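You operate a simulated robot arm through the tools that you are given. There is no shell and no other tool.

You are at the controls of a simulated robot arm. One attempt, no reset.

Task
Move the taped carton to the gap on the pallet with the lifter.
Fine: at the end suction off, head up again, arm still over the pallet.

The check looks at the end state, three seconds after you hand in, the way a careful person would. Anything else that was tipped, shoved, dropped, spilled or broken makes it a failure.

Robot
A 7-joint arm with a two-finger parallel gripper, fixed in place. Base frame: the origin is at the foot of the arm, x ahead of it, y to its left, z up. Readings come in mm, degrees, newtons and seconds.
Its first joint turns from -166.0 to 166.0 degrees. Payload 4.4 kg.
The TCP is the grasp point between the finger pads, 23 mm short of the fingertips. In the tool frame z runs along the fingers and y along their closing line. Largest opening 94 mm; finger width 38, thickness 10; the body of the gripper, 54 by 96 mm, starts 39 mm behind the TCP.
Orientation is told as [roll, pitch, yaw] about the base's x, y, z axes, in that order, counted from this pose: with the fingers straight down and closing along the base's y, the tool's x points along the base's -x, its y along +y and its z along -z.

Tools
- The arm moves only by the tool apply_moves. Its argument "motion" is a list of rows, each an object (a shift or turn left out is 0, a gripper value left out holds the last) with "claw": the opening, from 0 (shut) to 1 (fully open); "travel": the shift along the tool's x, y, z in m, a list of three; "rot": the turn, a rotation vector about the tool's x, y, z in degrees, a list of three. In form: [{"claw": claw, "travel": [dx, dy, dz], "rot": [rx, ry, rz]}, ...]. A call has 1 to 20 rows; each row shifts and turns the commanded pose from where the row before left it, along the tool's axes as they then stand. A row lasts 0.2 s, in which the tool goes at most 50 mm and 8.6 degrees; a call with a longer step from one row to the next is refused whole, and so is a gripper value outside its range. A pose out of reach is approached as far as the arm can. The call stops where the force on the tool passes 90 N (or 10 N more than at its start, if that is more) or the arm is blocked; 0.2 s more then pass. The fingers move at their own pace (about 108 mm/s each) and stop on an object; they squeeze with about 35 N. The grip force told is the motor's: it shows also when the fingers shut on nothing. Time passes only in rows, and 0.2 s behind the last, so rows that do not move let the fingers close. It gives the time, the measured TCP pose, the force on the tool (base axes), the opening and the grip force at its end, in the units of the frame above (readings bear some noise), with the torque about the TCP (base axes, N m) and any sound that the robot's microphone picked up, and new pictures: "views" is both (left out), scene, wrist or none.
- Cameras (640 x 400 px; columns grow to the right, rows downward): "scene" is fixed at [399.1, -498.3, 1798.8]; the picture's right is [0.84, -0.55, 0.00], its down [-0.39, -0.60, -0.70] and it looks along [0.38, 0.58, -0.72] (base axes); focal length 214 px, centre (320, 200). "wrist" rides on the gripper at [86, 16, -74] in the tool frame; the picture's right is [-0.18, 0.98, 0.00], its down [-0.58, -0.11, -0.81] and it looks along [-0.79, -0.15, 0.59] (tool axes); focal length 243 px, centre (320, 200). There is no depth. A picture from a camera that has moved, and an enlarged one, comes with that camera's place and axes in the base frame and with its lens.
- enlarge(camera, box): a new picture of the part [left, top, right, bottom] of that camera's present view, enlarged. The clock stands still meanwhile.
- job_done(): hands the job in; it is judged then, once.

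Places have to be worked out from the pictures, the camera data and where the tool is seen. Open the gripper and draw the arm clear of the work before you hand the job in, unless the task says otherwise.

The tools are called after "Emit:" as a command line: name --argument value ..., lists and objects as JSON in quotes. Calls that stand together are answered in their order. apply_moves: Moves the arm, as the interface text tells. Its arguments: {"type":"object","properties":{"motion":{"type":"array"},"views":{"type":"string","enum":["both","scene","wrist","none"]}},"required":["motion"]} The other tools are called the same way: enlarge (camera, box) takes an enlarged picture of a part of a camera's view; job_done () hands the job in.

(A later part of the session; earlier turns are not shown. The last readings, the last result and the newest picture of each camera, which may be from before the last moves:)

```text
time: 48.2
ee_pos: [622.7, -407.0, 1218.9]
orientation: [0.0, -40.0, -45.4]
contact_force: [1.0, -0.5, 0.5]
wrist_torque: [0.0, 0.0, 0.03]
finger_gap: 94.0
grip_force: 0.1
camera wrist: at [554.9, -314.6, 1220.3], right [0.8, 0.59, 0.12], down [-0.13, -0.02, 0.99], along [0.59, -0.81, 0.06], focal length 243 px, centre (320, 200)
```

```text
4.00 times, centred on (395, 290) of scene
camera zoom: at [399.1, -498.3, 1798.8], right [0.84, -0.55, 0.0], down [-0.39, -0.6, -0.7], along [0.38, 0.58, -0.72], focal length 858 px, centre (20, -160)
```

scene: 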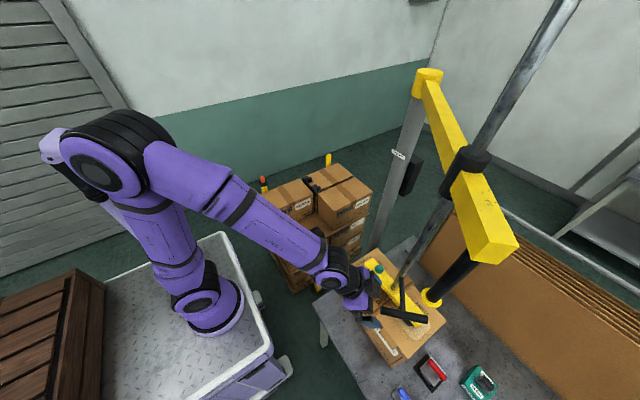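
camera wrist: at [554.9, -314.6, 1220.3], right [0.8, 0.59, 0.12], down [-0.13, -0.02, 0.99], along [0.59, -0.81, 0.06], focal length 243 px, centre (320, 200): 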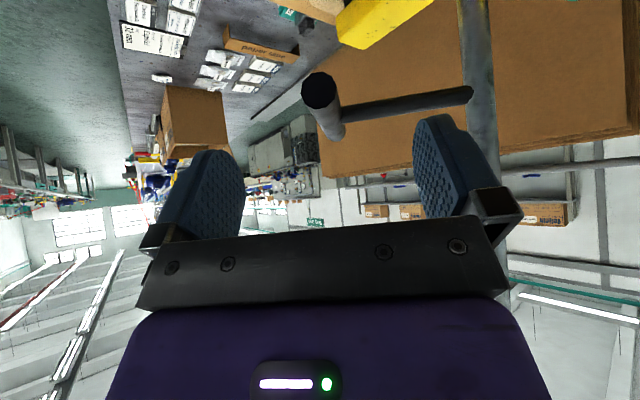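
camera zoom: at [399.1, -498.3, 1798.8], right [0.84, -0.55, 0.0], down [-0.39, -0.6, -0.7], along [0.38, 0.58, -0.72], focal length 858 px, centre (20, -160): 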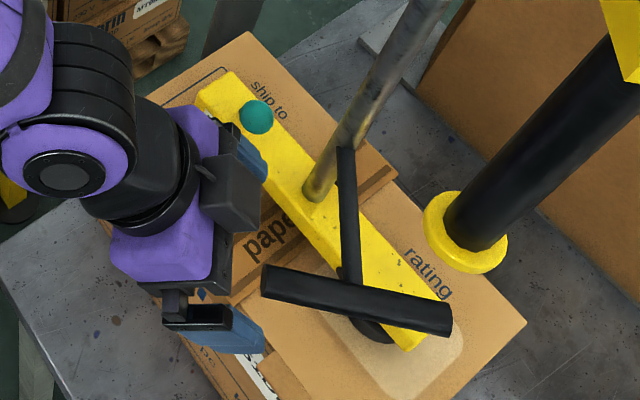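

The head stays down by itself. The ball is at about (748,-329,1119), leaning outward; I'll close the fingers and move to a standoff near the lever to look at its pivot from close.

Emit:
apply_moves --motion '[{"claw": 0.0, "travel": [0.018, 0.0342, 0.0106]}, {"claw": 0.0, "travel": [0.018, 0.0342, 0.0106]}, {"claw": 0.0, "travel": [0.018, 0.0342, 0.0106]}, {}]'

Emit:
enlarge --camera "wrist" --box '[260, 0, 520, 200]'

Emit:
enlarge --camera "scene" --box '[360, 240, 420, 290]'

```text
time: 49.2
ee_pos: [683.5, -320.5, 1158.6]
orientation: [0.1, -40.1, -45.4]
contact_force: [-0.1, -0.1, 0.1]
wrist_torque: [-0.01, 0.02, -0.01]
finger_gap: 0.0
grip_force: 35.2
camera wrist: at [614.0, -227.3, 1160.2], right [0.8, 0.59, 0.12], down [-0.13, -0.02, 0.99], along [0.59, -0.81, 0.06], focal length 243 px, centre (320, 200)
```

scene: 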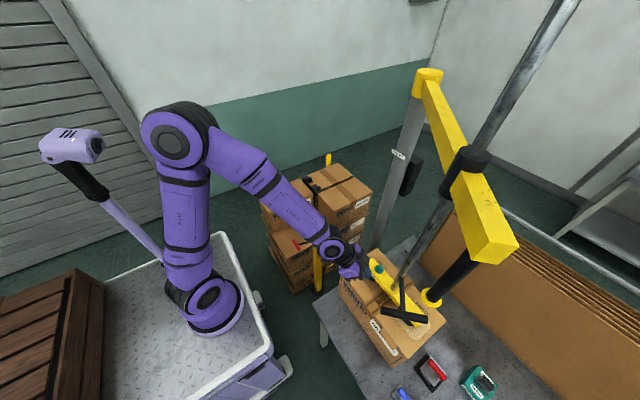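
wrist: 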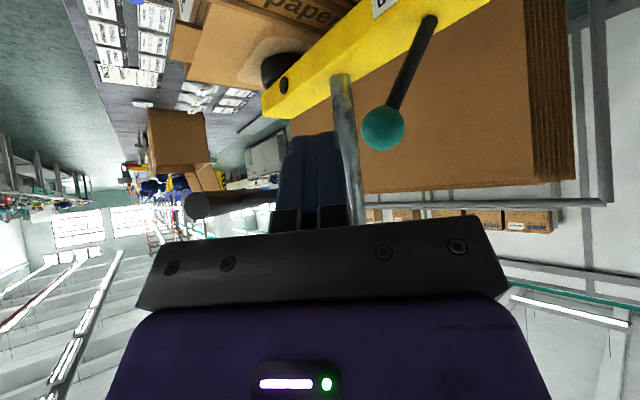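

```text
2.00 times, centred on (390, 100) of wrist
camera zoom: at [614.0, -227.3, 1160.2], right [0.8, 0.59, 0.12], down [-0.13, -0.02, 0.99], along [0.59, -0.81, 0.06], focal length 485 px, centre (180, 400)
```

zoom: 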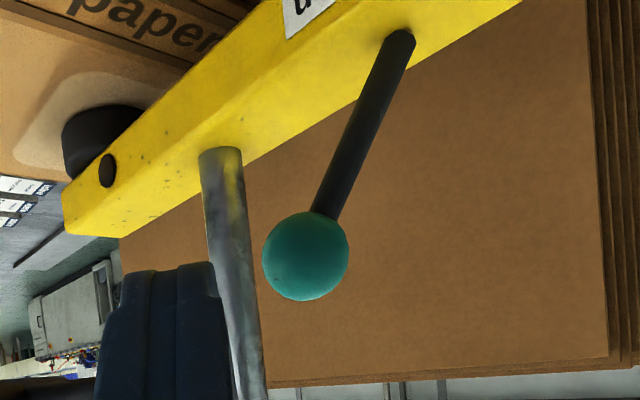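

```text
8.00 times, centred on (390, 265) of scene
camera zoom: at [399.1, -498.3, 1798.8], right [0.84, -0.55, 0.0], down [-0.39, -0.6, -0.7], along [0.38, 0.58, -0.72], focal length 1716 px, centre (-240, -320)
```

zoom: 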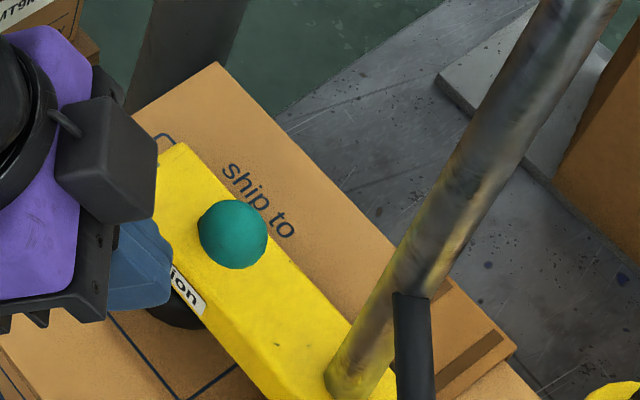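

The lever's base is ≈(765,-303,1069) and the ball ≈(746,-331,1125), so it leans radially outward; I'll push it inward (+x+y). First advance the closed fingers alongside the ball's outer side.

Emit:
apply_moves --motion '[{"travel": [-0.0058, 0, 0.0195]}, {"travel": [-0.0058, 0, 0.0195]}, {"travel": [-0.0058, 0, 0.0195]}, {}]'

Emit:
enlarge --camera "wrist" --box '[240, 20, 480, 220]'

Emit:
enlarge --camera "scene" --box '[360, 240, 420, 290]'

```text
time: 50.2
ee_pos: [716.9, -356.5, 1126.0]
orientation: [0.0, -40.2, -45.3]
contact_force: [-0.4, -0.4, -0.1]
wrist_torque: [-0.03, 0.0, 0.0]
finger_gap: 0.0
grip_force: 35.1
camera wrist: at [648.9, -263.8, 1126.8], right [0.8, 0.59, 0.12], down [-0.13, -0.02, 0.99], along [0.59, -0.81, 0.06], focal length 243 px, centre (320, 200)
```

scene: 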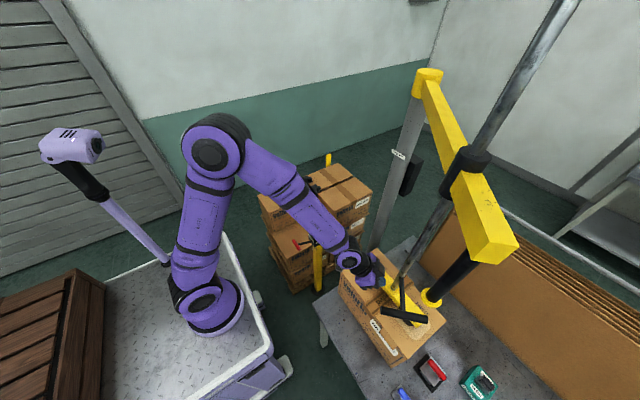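
wrist: 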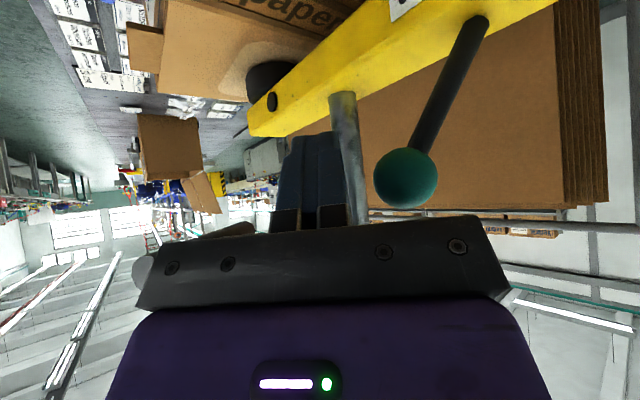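

```text
2.00 times, centred on (360, 120) of wrist
camera zoom: at [648.9, -263.8, 1126.8], right [0.8, 0.59, 0.12], down [-0.13, -0.02, 0.99], along [0.59, -0.81, 0.06], focal length 485 px, centre (240, 360)
```

zoom: 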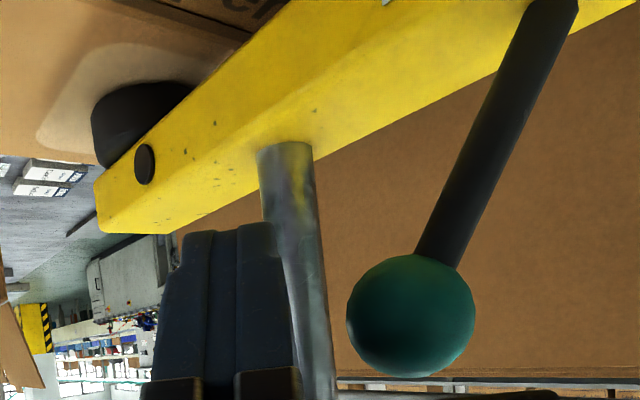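

```text
8.00 times, centred on (390, 265) of scene
camera zoom: at [399.1, -498.3, 1798.8], right [0.84, -0.55, 0.0], down [-0.39, -0.6, -0.7], along [0.38, 0.58, -0.72], focal length 1716 px, centre (-240, -320)
```

zoom: 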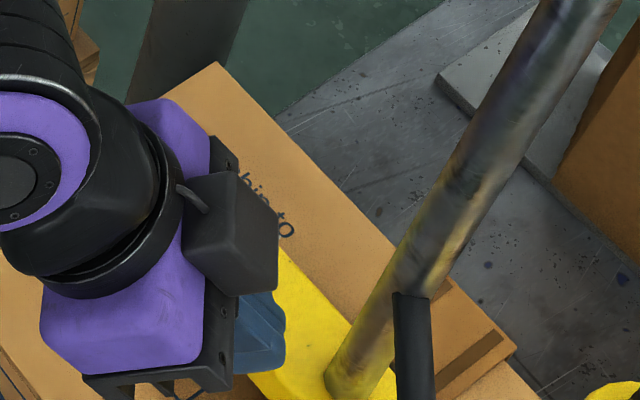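

Fingers are just outside the ball at matching height (ball ≈38 mm inward of the TCP). Pushing inward 55 mm in small rows.

Emit:
apply_moves --motion '[{"travel": [0, 0.011, 0]}, {"travel": [0, 0.011, 0]}, {"travel": [0, 0.011, 0]}, {"travel": [0, 0.011, 0]}, {"travel": [0, 0.011, 0]}, {}]'

Emit:
enlarge --camera "wrist" --box '[240, 0, 480, 200]'

```text
time: 51.6
ee_pos: [756.1, -316.5, 1125.9]
orientation: [0.0, -40.2, -45.4]
contact_force: [0.5, -0.7, 0.3]
wrist_torque: [0.0, -0.04, -0.01]
finger_gap: 0.2
grip_force: 35.7
camera wrist: at [688.3, -224.3, 1127.1], right [0.8, 0.59, 0.12], down [-0.13, -0.02, 0.99], along [0.59, -0.81, 0.06], focal length 243 px, centre (320, 200)
```

scene: 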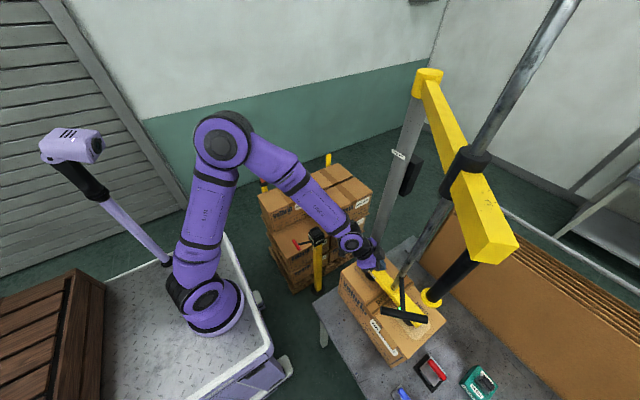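
wrist: 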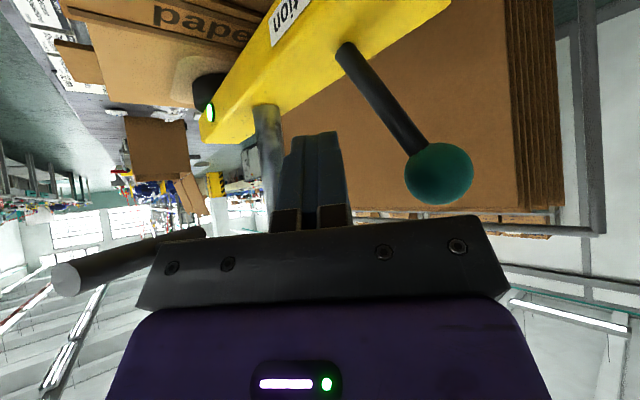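

```text
2.00 times, centred on (360, 100) of wrist
camera zoom: at [688.3, -224.3, 1127.1], right [0.8, 0.59, 0.12], down [-0.13, -0.02, 0.99], along [0.59, -0.81, 0.06], focal length 485 px, centre (240, 400)
```

zoom: 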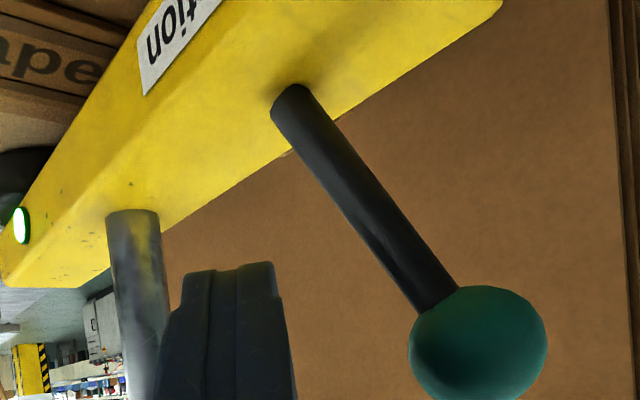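

The lever flipped inward and a green light came on at the bar end – suction is on. Withdrawing from the lever and going back to the T-handle pre-grip pose with the fingers open.

Emit:
apply_moves --motion '[{"travel": [0, -0.0225, 0]}, {"travel": [0, -0.0225, 0]}, {"travel": [0, 0, -0.045]}, {"travel": [0, 0, -0.045]}, {"travel": [-0.0126, -0.0376, 0]}, {"travel": [-0.0126, -0.0376, 0]}, {"travel": [-0.0126, -0.0376, 0]}, {"claw": 1.0}, {"claw": 1.0}, {"claw": 1.0}]'

Emit:
enlarge --camera "wrist" --box '[260, 30, 420, 150]'

Emit:
enlarge --camera "scene" --box '[340, 240, 450, 340]'

```text
time: 53.8
ee_pos: [622.0, -408.5, 1220.8]
orientation: [0.0, -40.1, -45.4]
contact_force: [-0.3, 0.5, 1.0]
wrist_torque: [0.02, 0.01, 0.05]
finger_gap: 93.9
grip_force: 0.1
camera wrist: at [553.8, -315.7, 1222.2], right [0.8, 0.59, 0.12], down [-0.13, -0.02, 0.99], along [0.59, -0.81, 0.06], focal length 243 px, centre (320, 200)
```

scene: 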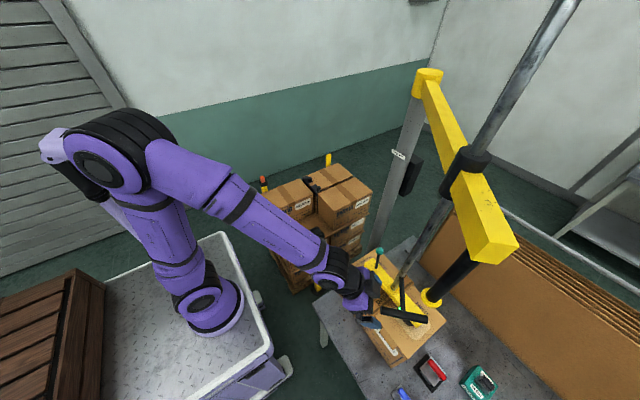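
wrist: 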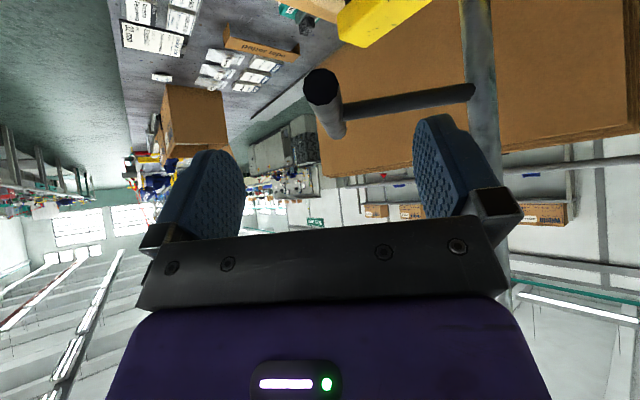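

```text
3.33 times, centred on (340, 90) of wrist
camera zoom: at [553.8, -315.7, 1222.2], right [0.8, 0.59, 0.12], down [-0.13, -0.02, 0.99], along [0.59, -0.81, 0.06], focal length 809 px, centre (253, 567)
```

zoom: 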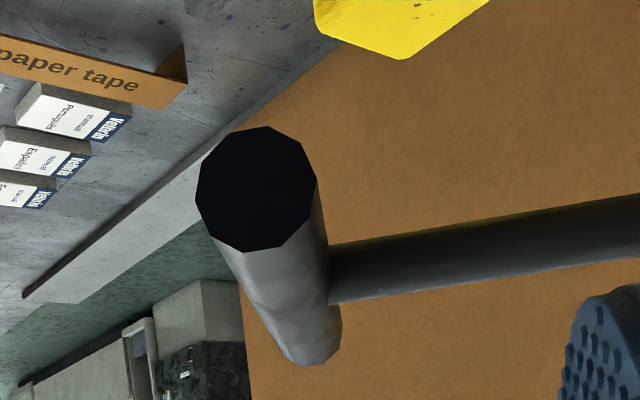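

```text
4.00 times, centred on (395, 290) of scene
camera zoom: at [399.1, -498.3, 1798.8], right [0.84, -0.55, 0.0], down [-0.39, -0.6, -0.7], along [0.38, 0.58, -0.72], focal length 858 px, centre (20, -160)
```

zoom: 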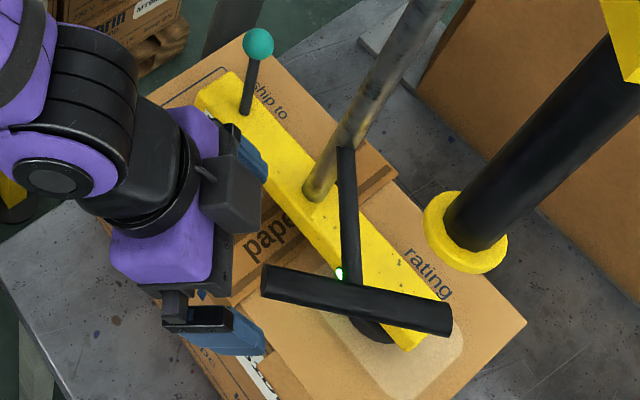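

Lever now leans inward, light green. Gripping the T-bar again.

Emit:
apply_moves --motion '[{"travel": [-0.0018, 0.001, 0.0288]}, {"travel": [-0.0018, 0.001, 0.0288]}, {"travel": [-0.0018, 0.001, 0.0288]}, {}, {"claw": 0.0}, {"claw": 0.0}, {"claw": 0.0}, {"claw": 0.0}]' --views "wrist"

```text
time: 55.6
ee_pos: [666.3, -449.7, 1158.4]
orientation: [-0.1, -40.1, -45.4]
contact_force: [-14.9, -10.2, -2.7]
wrist_torque: [-0.4, -0.39, 1.8]
finger_gap: 22.0
grip_force: 45.6
camera wrist: at [598.3, -356.8, 1159.8], right [0.8, 0.59, 0.12], down [-0.13, -0.02, 0.99], along [0.59, -0.81, 0.06], focal length 243 px, centre (320, 200)
```

wrist: 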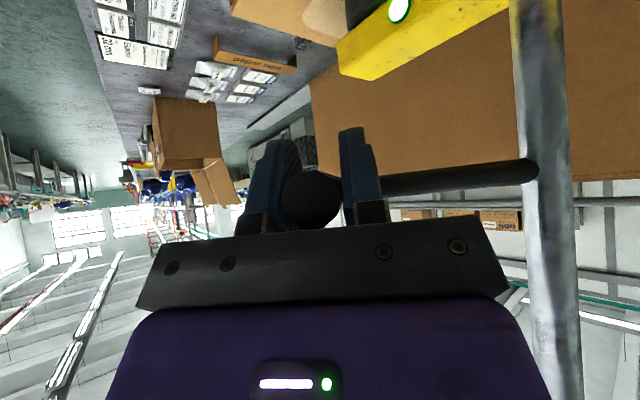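

Gripped. Lifting 15 mm to see whether the carton comes up and how much force is needed.

Emit:
apply_moves --motion '[{"travel": [-0.0048, -0.0015, -0.0057]}, {"travel": [-0.0048, 0, -0.0057]}, {}]'

Emit:
enlarge --camera "scene" --box '[340, 240, 450, 380]'

```text
time: 56.4
ee_pos: [667.2, -448.6, 1173.0]
orientation: [-0.1, -40.0, -45.4]
contact_force: [-10.5, -4.3, -0.9]
wrist_torque: [0.85, 1.06, 1.82]
finger_gap: 21.8
grip_force: 45.2
camera wrist: at [597.7, -356.5, 1174.0], right [0.8, 0.59, 0.12], down [-0.13, -0.02, 0.99], along [0.59, -0.81, 0.06], focal length 243 px, centre (320, 200)
```

scene: 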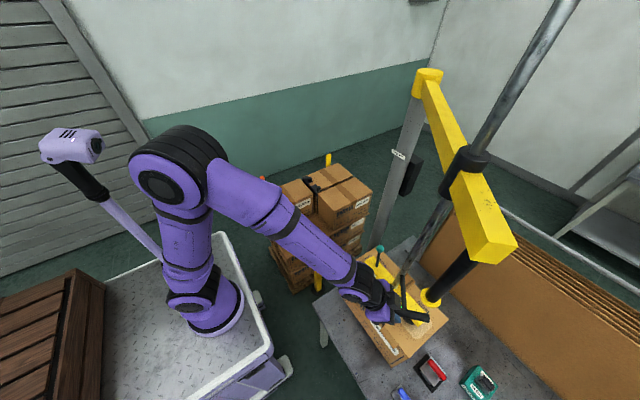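
wrist: 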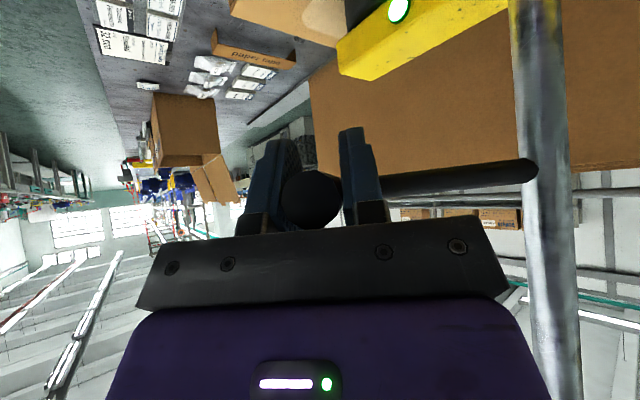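

```text
2.86 times, centred on (395, 310) of scene
camera zoom: at [399.1, -498.3, 1798.8], right [0.84, -0.55, 0.0], down [-0.39, -0.6, -0.7], along [0.38, 0.58, -0.72], focal length 613 px, centre (106, -114)
```

zoom: 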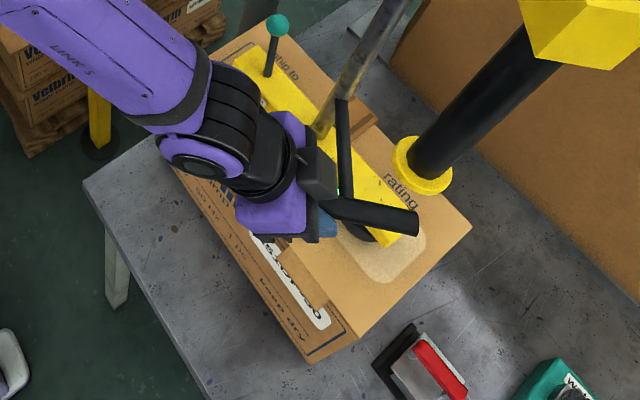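

Only ~1 N needed, so the lifter carries the load. Lifting the remaining ~72 mm to near the top.

Emit:
apply_moves --motion '[{"travel": [-0.0077, 0, -0.0092]}, {"travel": [-0.0077, 0, -0.0092]}, {"travel": [-0.0077, 0, -0.0092]}, {"travel": [-0.0077, 0, -0.0092]}, {"travel": [-0.0077, 0, -0.0092]}, {"travel": [-0.0077, 0, -0.0092]}, {}]'

Emit:
enlarge --camera "scene" --box '[340, 240, 450, 380]'

```text
time: 58.0
ee_pos: [666.4, -449.4, 1245.5]
orientation: [0.0, -40.2, -45.4]
contact_force: [-8.0, 0.5, 3.3]
wrist_torque: [0.59, 0.81, 1.8]
finger_gap: 22.0
grip_force: 45.0
camera wrist: at [598.4, -357.1, 1246.3], right [0.8, 0.59, 0.12], down [-0.13, -0.02, 0.99], along [0.59, -0.81, 0.06], focal length 243 px, centre (320, 200)
```

scene: 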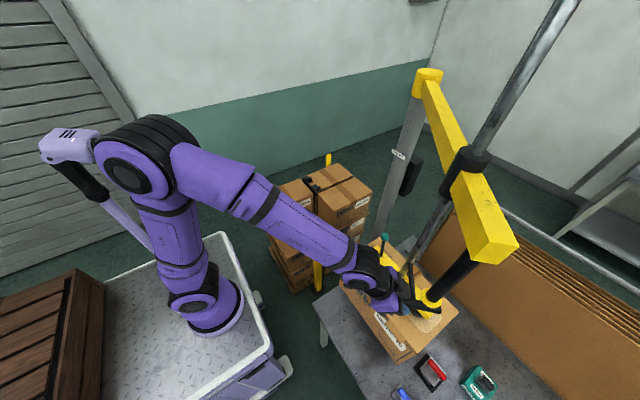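
wrist: 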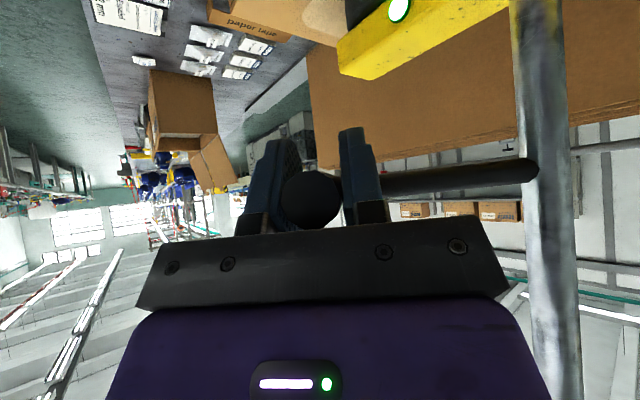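

```text
2.86 times, centred on (395, 310) of scene
camera zoom: at [399.1, -498.3, 1798.8], right [0.84, -0.55, 0.0], down [-0.39, -0.6, -0.7], along [0.38, 0.58, -0.72], focal length 613 px, centre (106, -114)
```

zoom: 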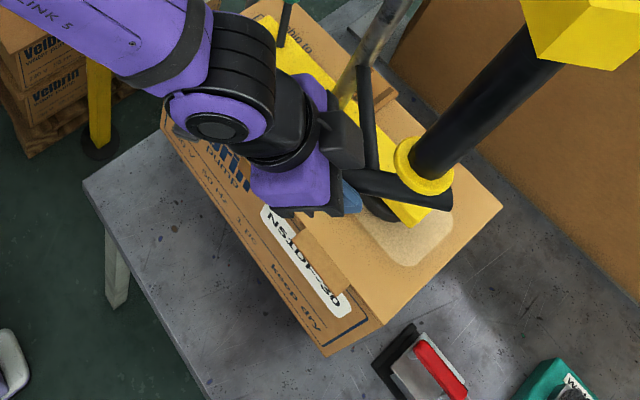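

The carton is lifted clear of the table (handle z≈1245). Now I'll release the T-handle, verify the load stays up, and move back to the swing rod's pre-grip pose.

Emit:
apply_moves --motion '[{"claw": 1.0}, {"claw": 1.0}, {"claw": 1.0}, {"travel": [0, 0, -0.037]}, {"travel": [0, 0, -0.037]}, {"travel": [0, 0, -0.037]}, {}]'

Emit:
enlarge --camera "scene" --box '[340, 240, 450, 380]'

```text
time: 59.6
ee_pos: [616.9, -399.2, 1328.2]
orientation: [0.0, -40.0, -45.4]
contact_force: [0.7, 0.6, -0.2]
wrist_torque: [-0.01, 0.01, -0.02]
finger_gap: 94.0
grip_force: 0.0
camera wrist: at [547.9, -306.4, 1329.4], right [0.8, 0.59, 0.12], down [-0.13, -0.02, 0.99], along [0.59, -0.81, 0.06], focal length 243 px, centre (320, 200)
```

scene: 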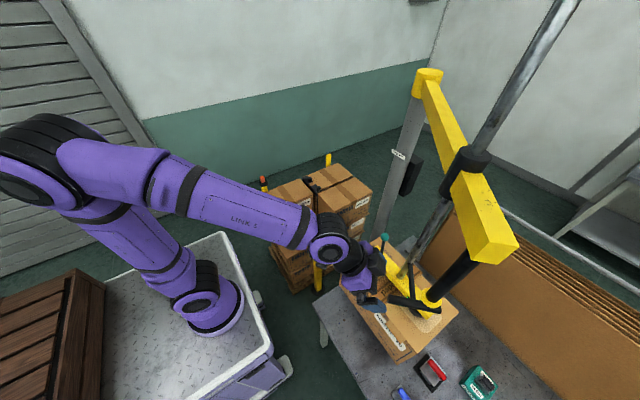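
wrist: 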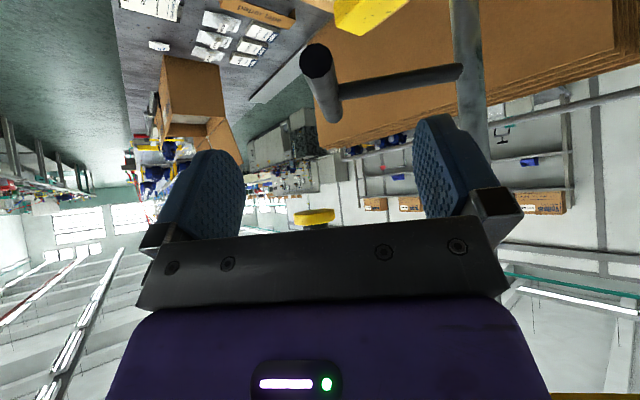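

```text
2.86 times, centred on (395, 310) of scene
camera zoom: at [399.1, -498.3, 1798.8], right [0.84, -0.55, 0.0], down [-0.39, -0.6, -0.7], along [0.38, 0.58, -0.72], focal length 613 px, centre (106, -114)
```

zoom: 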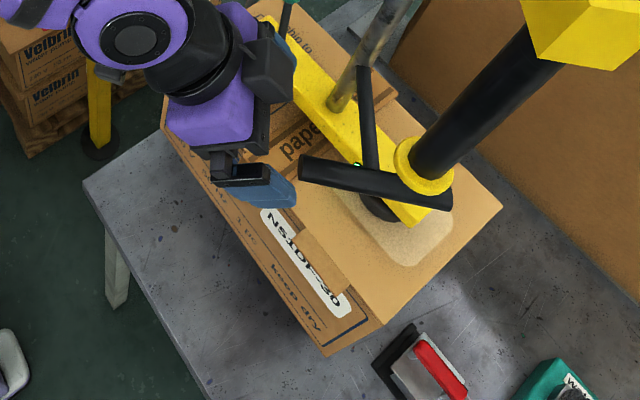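

The load stays up with the light green. Tilting to 65° and rising to the pre-grip pose outside the hanging rod.

Emit:
apply_moves --motion '[{"rot": [0, -8.5, 0]}, {"rot": [0, -8.5, 0]}, {"rot": [0, -8.4, 0]}, {"travel": [-0.0303, -0.0044, -0.018]}, {"travel": [-0.0303, -0.0044, -0.018]}, {"travel": [-0.0303, -0.0044, -0.018]}, {"travel": [-0.0303, -0.0044, -0.018]}, {"travel": [-0.0303, -0.0044, -0.018]}, {}]'

Emit:
enlarge --camera "wrist" --box '[240, 0, 480, 150]'

```text
time: 61.6
ee_pos: [597.1, -411.6, 1506.6]
orientation: [-2.5, -60.2, -45.1]
contact_force: [0.0, 0.8, -0.5]
wrist_torque: [0.0, -0.02, 0.0]
finger_gap: 94.1
grip_force: 0.1
out of reach, approached as far as the arm can: row 3
camera wrist: at [535.6, -321.3, 1467.2], right [0.79, 0.6, 0.14], down [-0.34, 0.24, 0.91], along [0.51, -0.76, 0.39], focal length 243 px, centre (320, 200)
```

scene: 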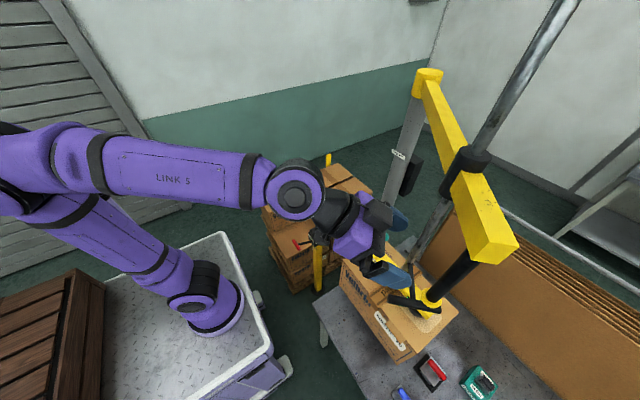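
wrist: 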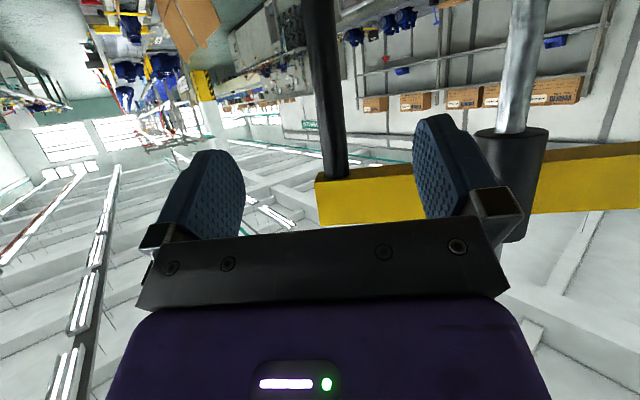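

```text
2.67 times, centred on (360, 75) of wrist
camera zoom: at [535.6, -321.3, 1467.2], right [0.79, 0.6, 0.14], down [-0.34, 0.24, 0.91], along [0.51, -0.76, 0.39], focal length 647 px, centre (213, 533)
```

zoom: 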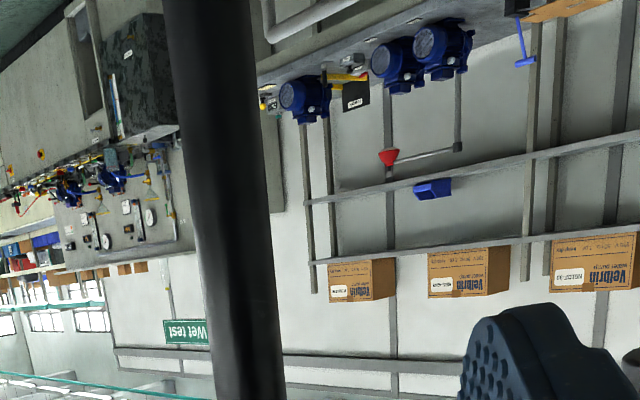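

Rod located at ≈(666,-483). Correcting tilt, advancing to it, and closing.

Emit:
apply_moves --motion '[{"rot": [-2.5, 0, 0]}, {"rot": [0, -5.0, 0]}, {"travel": [0.0023, -0.0004, 0.0276]}, {"travel": [0.0023, -0.0004, 0.0276]}, {"travel": [0.0023, -0.0004, 0.0276]}, {"travel": [0.0023, -0.0004, 0.0276]}, {}]'

```text
time: 63.2
ee_pos: [663.8, -481.1, 1448.5]
orientation: [0.0, -65.1, -45.1]
contact_force: [-0.2, 0.1, -0.6]
wrist_torque: [0.02, 0.0, 0.01]
finger_gap: 94.2
grip_force: 0.0
camera wrist: at [602.3, -395.5, 1401.4], right [0.75, 0.64, 0.17], down [-0.42, 0.27, 0.87], along [0.51, -0.72, 0.47], focal length 243 px, centre (320, 200)
```

scene: 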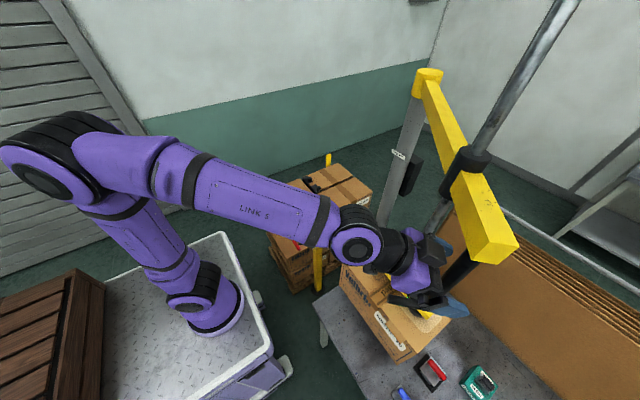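
wrist: 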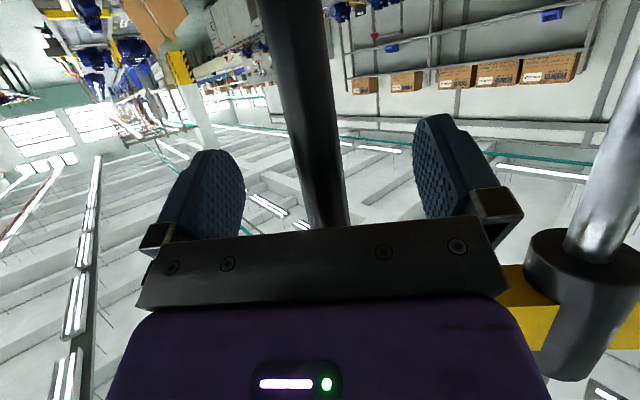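

The rod is between the fingers without contact. Closing on it.

Emit:
apply_moves --motion '[{"claw": 0.0}, {"claw": 0.0}, {"claw": 0.0}, {"claw": 0.0}]' --views "wrist"

```text
time: 64.2
ee_pos: [663.1, -479.5, 1449.1]
orientation: [0.0, -65.2, -45.1]
contact_force: [-1.9, -2.5, -1.2]
wrist_torque: [-0.33, -0.12, -0.08]
finger_gap: 24.1
grip_force: 45.4
camera wrist: at [602.0, -395.7, 1401.4], right [0.75, 0.64, 0.17], down [-0.42, 0.27, 0.87], along [0.51, -0.72, 0.47], focal length 243 px, centre (320, 200)
```

wrist: 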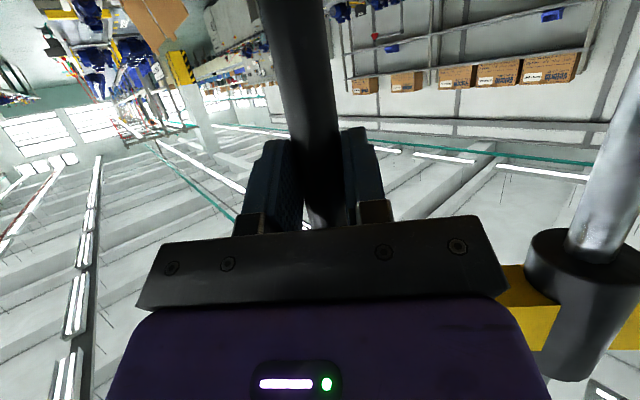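

Firm grip on the rod. Refit of all arc points gives pivot ≈(1091,-49), radius ≈607. Starting the return swing with the carton, gently.

Emit:
apply_moves --motion '[{"travel": [0.00509, 0, -0.01101], "rot": [-0.851, 0, -0.393]}, {"travel": [0.00508, 0.0004, -0.011], "rot": [-0.851, 0, -0.393]}, {"travel": [0.01016, 0.00195, -0.02199], "rot": [-1.702, 0, -0.787]}, {"travel": [0.01007, 0.00371, -0.0218], "rot": [-1.702, 0, -0.787]}, {"travel": [0.00993, 0.00544, -0.0215], "rot": [-1.702, 0, -0.787]}, {"travel": [0.00974, 0.00715, -0.02108], "rot": [-1.702, 0, -0.787]}, {}]'

```text
time: 65.8
ee_pos: [585.1, -389.3, 1449.2]
orientation: [0.2, -64.9, -35.9]
contact_force: [-15.6, -9.2, -15.5]
wrist_torque: [-0.06, 0.5, -0.42]
finger_gap: 23.8
grip_force: 44.7
camera wrist: at [510.5, -315.9, 1401.8], right [0.64, 0.75, 0.17], down [-0.46, 0.19, 0.87], along [0.62, -0.63, 0.47], focal length 243 px, centre (320, 200)
```

scene: 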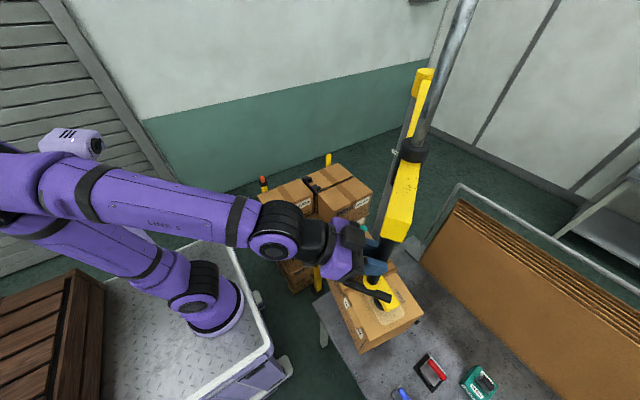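
wrist: 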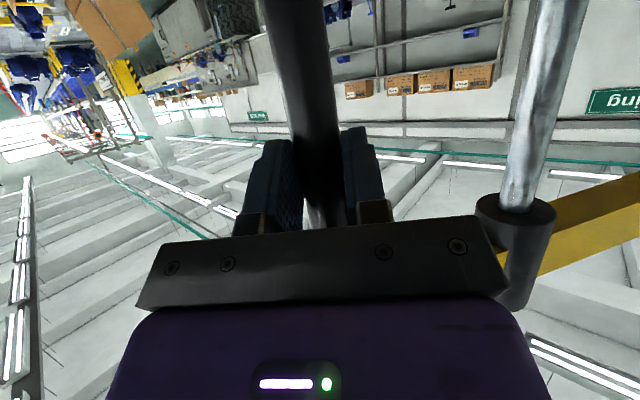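

Swinging smoothly (~18 N), carton hanging fine. Continuing toward mid-swing.

Emit:
apply_moves --motion '[{"travel": [0.0095, 0.00842, -0.02056], "rot": [-1.702, 0, -0.787]}, {"travel": [0.00921, 0.01004, -0.01992], "rot": [-1.702, 0, -0.787]}, {"travel": [0.00886, 0.0117, -0.01918], "rot": [-1.702, 0, -0.787]}, {"travel": [0.00847, 0.0135, -0.01834], "rot": [-1.702, 0, -0.787]}, {"travel": [0.00804, 0.01494, -0.0174], "rot": [-1.702, 0, -0.787]}, {"travel": [0.00756, 0.01629, -0.01637], "rot": [-1.702, 0, -0.787]}, {"travel": [0.00705, 0.01756, -0.01525], "rot": [-1.702, 0, -0.787]}, {"travel": [0.00649, 0.01873, -0.01405], "rot": [-1.702, 0, -0.787]}, {"travel": [0.00591, 0.0198, -0.01278], "rot": [-1.702, 0, -0.787]}, {"travel": [0.00529, 0.02077, -0.01145], "rot": [-1.702, 0, -0.787]}, {"travel": [0.00464, 0.02164, -0.01004], "rot": [-1.702, 0, -0.787]}, {"travel": [0.00397, 0.02238, -0.00859], "rot": [-1.702, 0, -0.787]}, {}]'

```text
time: 68.6
ee_pos: [484.6, -118.5, 1451.1]
orientation: [0.0, -65.2, -13.2]
contact_force: [1.6, 1.2, 7.3]
wrist_torque: [-0.44, -0.62, 0.08]
finger_gap: 23.8
grip_force: 44.6
camera wrist: at [387.5, -79.0, 1402.8], right [0.3, 0.94, 0.17], down [-0.5, 0.0, 0.87], along [0.81, -0.34, 0.47], focal length 243 px, centre (320, 200)
```

scene: 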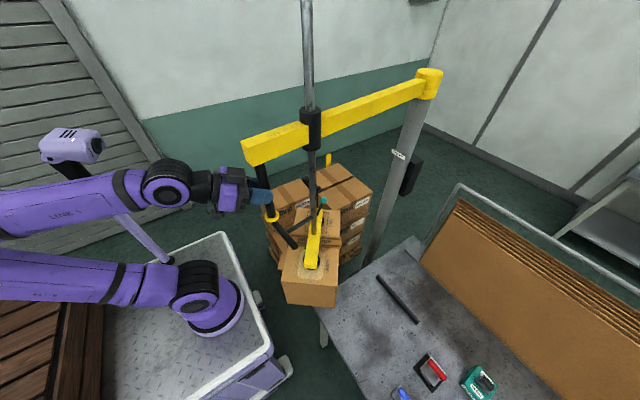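
wrist: 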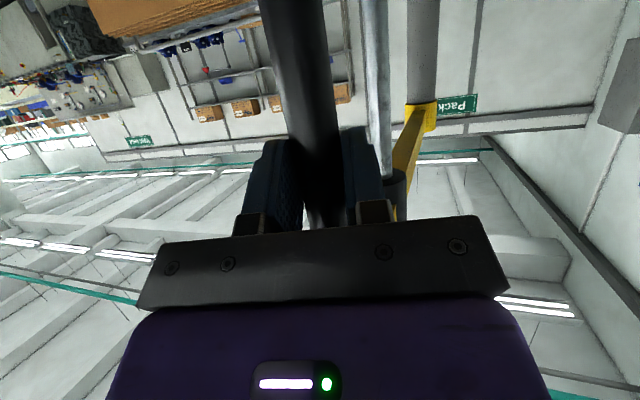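

Mid-swing, forces near zero. Continuing.

Emit:
apply_moves --motion '[{"travel": [0.00328, 0.02301, -0.00709], "rot": [-1.702, 0, -0.787]}, {"travel": [0.00257, 0.02352, -0.00556], "rot": [-1.702, 0, -0.787]}, {"travel": [0.00184, 0.0239, -0.00399], "rot": [-1.702, 0, -0.787]}, {"travel": [0.00111, 0.02415, -0.00241], "rot": [-1.702, 0, -0.787]}, {"travel": [0.00037, 0.02428, -0.00081], "rot": [-1.702, 0, -0.787]}, {"travel": [-0.00037, 0.02428, 0.0008], "rot": [-1.702, 0, -0.787]}, {"travel": [-0.00111, 0.02416, 0.0024], "rot": [-1.702, 0, -0.787]}, {"travel": [-0.00184, 0.0239, 0.00399], "rot": [-1.702, 0, -0.787]}, {"travel": [-0.00256, 0.02352, 0.00555], "rot": [-1.702, 0, -0.787]}, {"travel": [-0.00327, 0.02301, 0.00708], "rot": [-1.702, 0, -0.787]}, {}]'

```text
time: 71.0
ee_pos: [506.3, 123.2, 1451.1]
orientation: [0.1, -65.0, 5.5]
contact_force: [0.2, 1.3, -11.1]
wrist_torque: [-0.27, -0.05, -0.05]
finger_gap: 23.8
grip_force: 44.6
camera wrist: at [400.8, 128.5, 1403.5], right [-0.02, 0.99, 0.17], down [-0.47, -0.16, 0.87], along [0.88, -0.06, 0.47], focal length 243 px, centre (320, 200)
```

scene: 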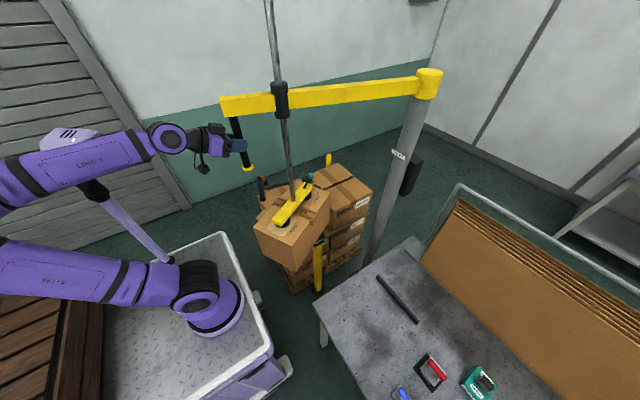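
wrist: 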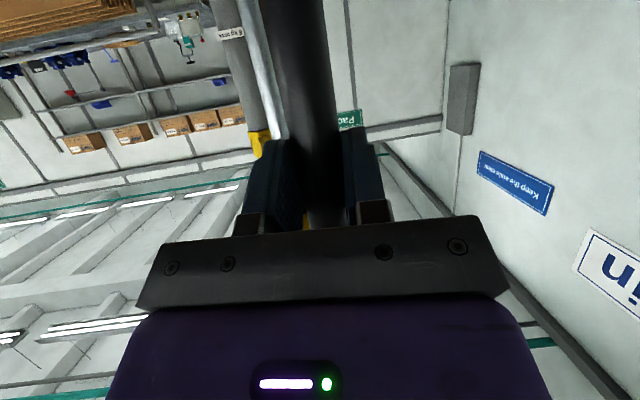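

Now ≈163.5°, nearly force-free. Continuing to about 141°.

Emit:
apply_moves --motion '[{"travel": [-0.00397, 0.02238, 0.00859], "rot": [-1.702, 0, -0.787]}, {"travel": [-0.00464, 0.02164, 0.01003], "rot": [-1.702, 0, -0.787]}, {"travel": [-0.00529, 0.02078, 0.01144], "rot": [-1.702, 0, -0.787]}, {"travel": [-0.0059, 0.01981, 0.01277], "rot": [-1.702, 0, -0.787]}, {"travel": [-0.00649, 0.01874, 0.01405], "rot": [-1.702, 0, -0.787]}, {"travel": [-0.00705, 0.01756, 0.01525], "rot": [-1.702, 0, -0.787]}, {"travel": [-0.00756, 0.0163, 0.01637], "rot": [-1.702, 0, -0.787]}, {"travel": [-0.00804, 0.01494, 0.01739], "rot": [-1.702, 0, -0.787]}, {"travel": [-0.00847, 0.01351, 0.01834], "rot": [-1.702, 0, -0.787]}, {"travel": [-0.00886, 0.01201, 0.01917], "rot": [-1.702, 0, -0.787]}, {}]'

```text
time: 73.4
ee_pos: [617.7, 335.5, 1451.7]
orientation: [0.1, -65.0, 24.2]
contact_force: [1.4, -0.8, -7.1]
wrist_torque: [-0.08, -0.39, -0.16]
finger_gap: 24.0
grip_force: 44.6
camera wrist: at [517.3, 307.1, 1403.7], right [-0.33, 0.93, 0.17], down [-0.4, -0.3, 0.87], along [0.85, 0.22, 0.47], focal length 243 px, centre (320, 200)
```

scene: 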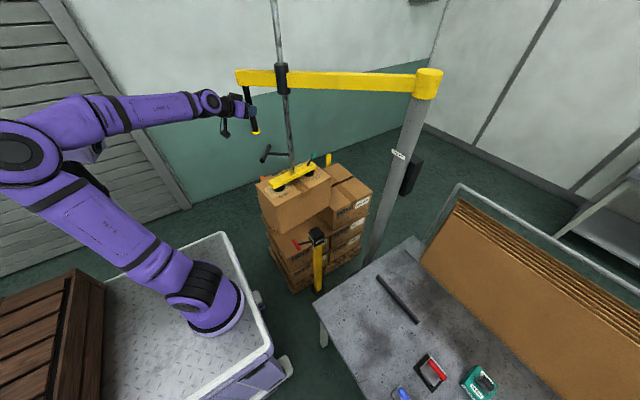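
wrist: 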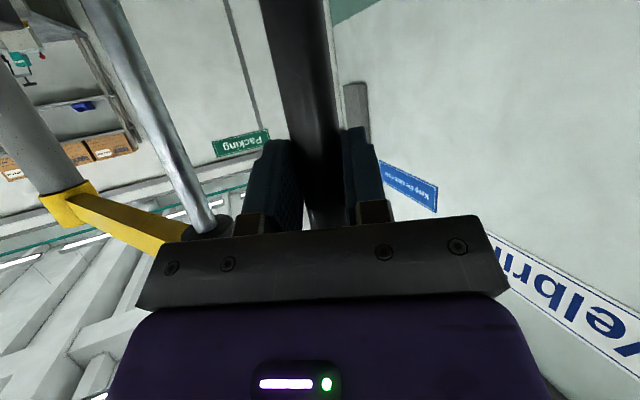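

At ≈141°; checking the carton relative to the stack before the last few degrees.

Emit:
enlarge --camera "scene" --box '[230, 140, 390, 260]'

Emit:
apply_moves --motion '[{"travel": [-0.0092, 0.01044, 0.01992], "rot": [-1.702, 0, -0.787]}, {"travel": [-0.0095, 0.00882, 0.02055], "rot": [-1.702, 0, -0.787]}, {"travel": [-0.0049, 0.0039, 0.0106], "rot": [-0.85, 0, -0.39]}, {}]'

```text
3.33 times, centred on (310, 200) of scene
camera zoom: at [399.1, -498.3, 1798.8], right [0.84, -0.55, 0.0], down [-0.39, -0.6, -0.7], along [0.38, 0.58, -0.72], focal length 715 px, centre (353, 200)
```

zoom: 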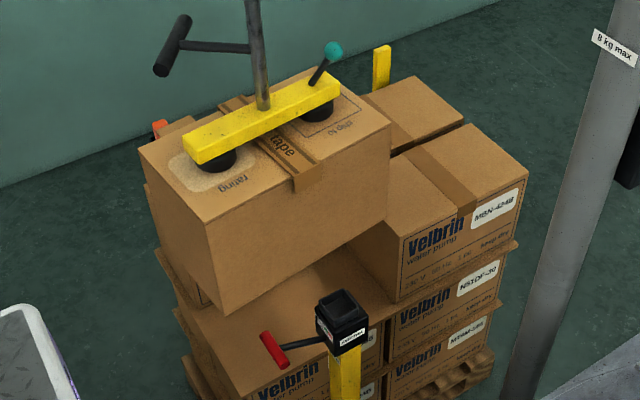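

```text
time: 74.4
ee_pos: [660.4, 379.9, 1451.1]
orientation: [0.1, -65.2, 29.0]
contact_force: [4.8, -2.2, 1.2]
wrist_torque: [-0.08, -0.89, 0.03]
finger_gap: 23.6
grip_force: 44.3
camera wrist: at [561.4, 344.4, 1403.6], right [-0.41, 0.9, 0.17], down [-0.37, -0.33, 0.87], along [0.83, 0.29, 0.47], focal length 243 px, centre (320, 200)
```

scene: 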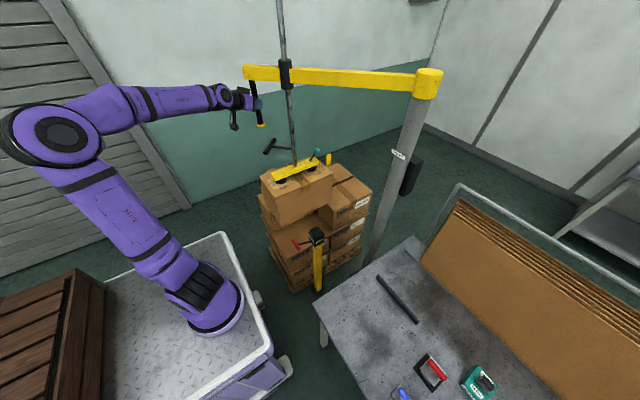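
wrist: 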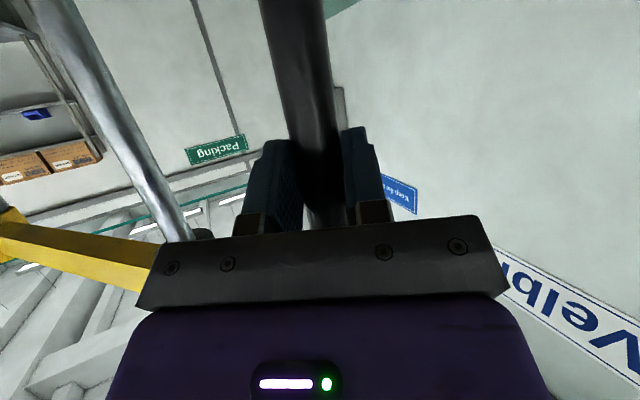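

At ≈135°, ~1° from the original pallet stop. Nudging gently to the stop.

Emit:
apply_moves --motion '[{"travel": [-0.0032, 0.0022, 0.007]}, {"travel": [-0.0032, 0.0022, 0.007]}, {}, {}]'

Emit:
enlarge --camera "scene" --box '[230, 140, 390, 260]'

```text
time: 75.4
ee_pos: [671.7, 387.5, 1451.9]
orientation: [0.2, -65.2, 28.7]
contact_force: [-16.4, -46.0, -6.4]
wrist_torque: [-1.02, 0.3, -0.27]
finger_gap: 23.8
grip_force: 45.1
camera wrist: at [572.1, 351.7, 1404.2], right [-0.41, 0.9, 0.17], down [-0.37, -0.33, 0.87], along [0.83, 0.29, 0.47], focal length 243 px, centre (320, 200)
```

scene: 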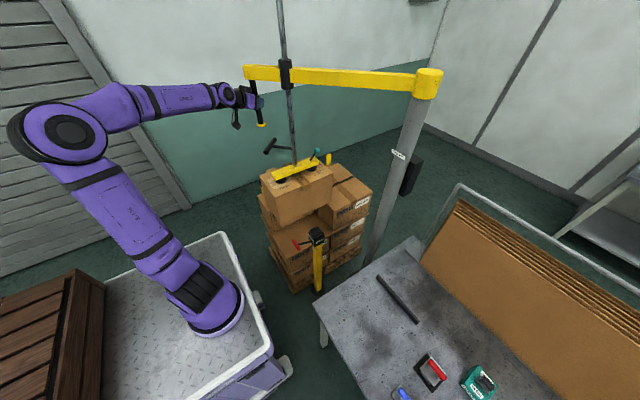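
wrist: 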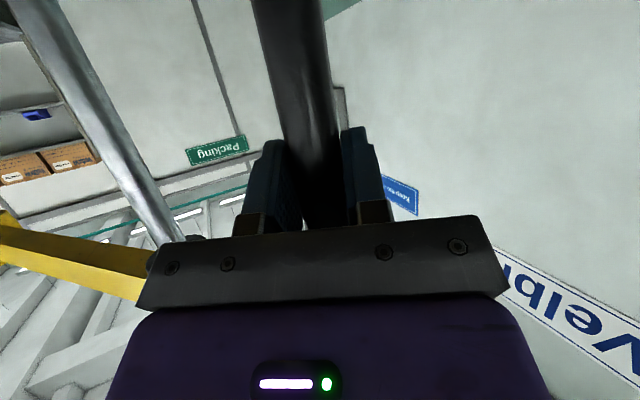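

```text
3.33 times, centred on (310, 200) of scene
camera zoom: at [399.1, -498.3, 1798.8], right [0.84, -0.55, 0.0], down [-0.39, -0.6, -0.7], along [0.38, 0.58, -0.72], focal length 715 px, centre (353, 200)
```

zoom: 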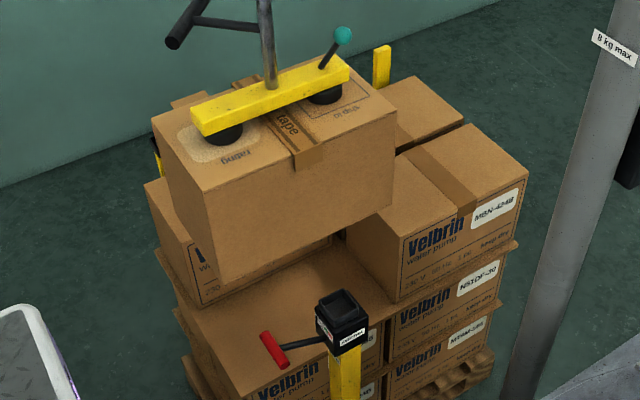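

Firm against the pallet stop (≈49 N resisting). Let me zoom to check the carton's position over the gap.

Emit:
enlarge --camera "scene" --box '[254, 156, 350, 216]'

Emit:
enlarge --camera "scene" --box '[254, 190, 382, 270]'

```text
6.67 times, centred on (302, 186) of scene
camera zoom: at [399.1, -498.3, 1798.8], right [0.84, -0.55, 0.0], down [-0.39, -0.6, -0.7], along [0.38, 0.58, -0.72], focal length 1430 px, centre (440, 293)
```

zoom: 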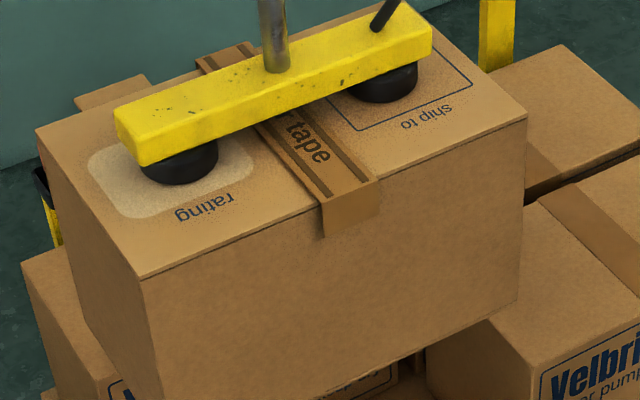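

```text
5.00 times, centred on (318, 230) of scene
camera zoom: at [399.1, -498.3, 1798.8], right [0.84, -0.55, 0.0], down [-0.39, -0.6, -0.7], along [0.38, 0.58, -0.72], focal length 1072 px, centre (330, 50)
```

zoom: 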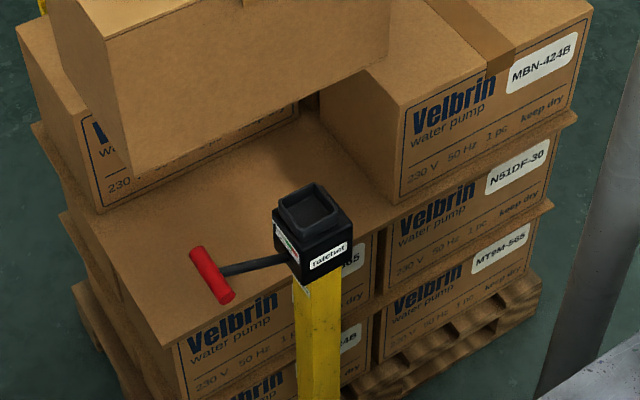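

The carton appears to hang over the gap with roughly 10–15 mm to the N51DF carton (needs verification at lower height). I'll relax, release the rod, and back off to prepare for the T-handle.

Emit:
apply_moves --motion '[{"travel": [0.0019, -0.0043, -0.0042]}, {"claw": 1.0}, {"claw": 1.0}, {"claw": 1.0}, {"travel": [0, 0, -0.035]}, {"travel": [0, 0, -0.035]}, {"travel": [0, 0, -0.035]}, {"travel": [0, 0, -0.035]}, {}]'

```text
time: 77.4
ee_pos: [557.5, 323.9, 1509.5]
orientation: [0.1, -65.2, 28.9]
contact_force: [0.4, 0.1, 0.3]
wrist_torque: [-0.01, -0.03, 0.0]
finger_gap: 94.0
grip_force: 0.1
camera wrist: at [458.7, 288.3, 1462.0], right [-0.41, 0.9, 0.17], down [-0.37, -0.33, 0.87], along [0.83, 0.29, 0.47], focal length 243 px, centre (320, 200)
```

scene: 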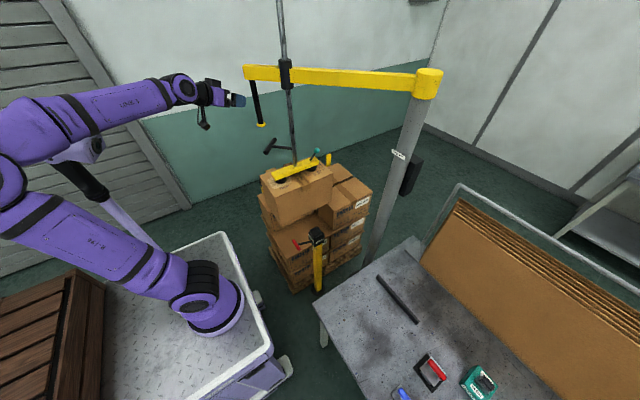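
wrist: 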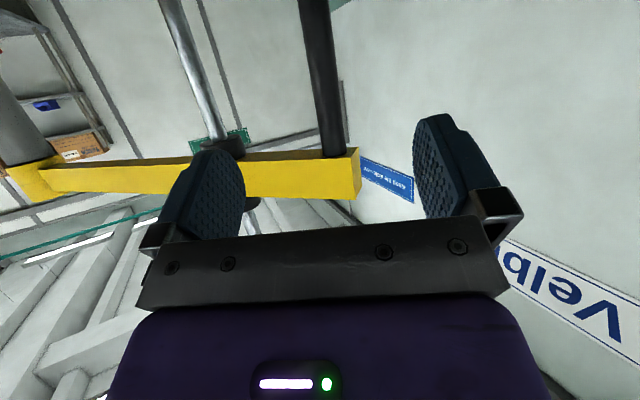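

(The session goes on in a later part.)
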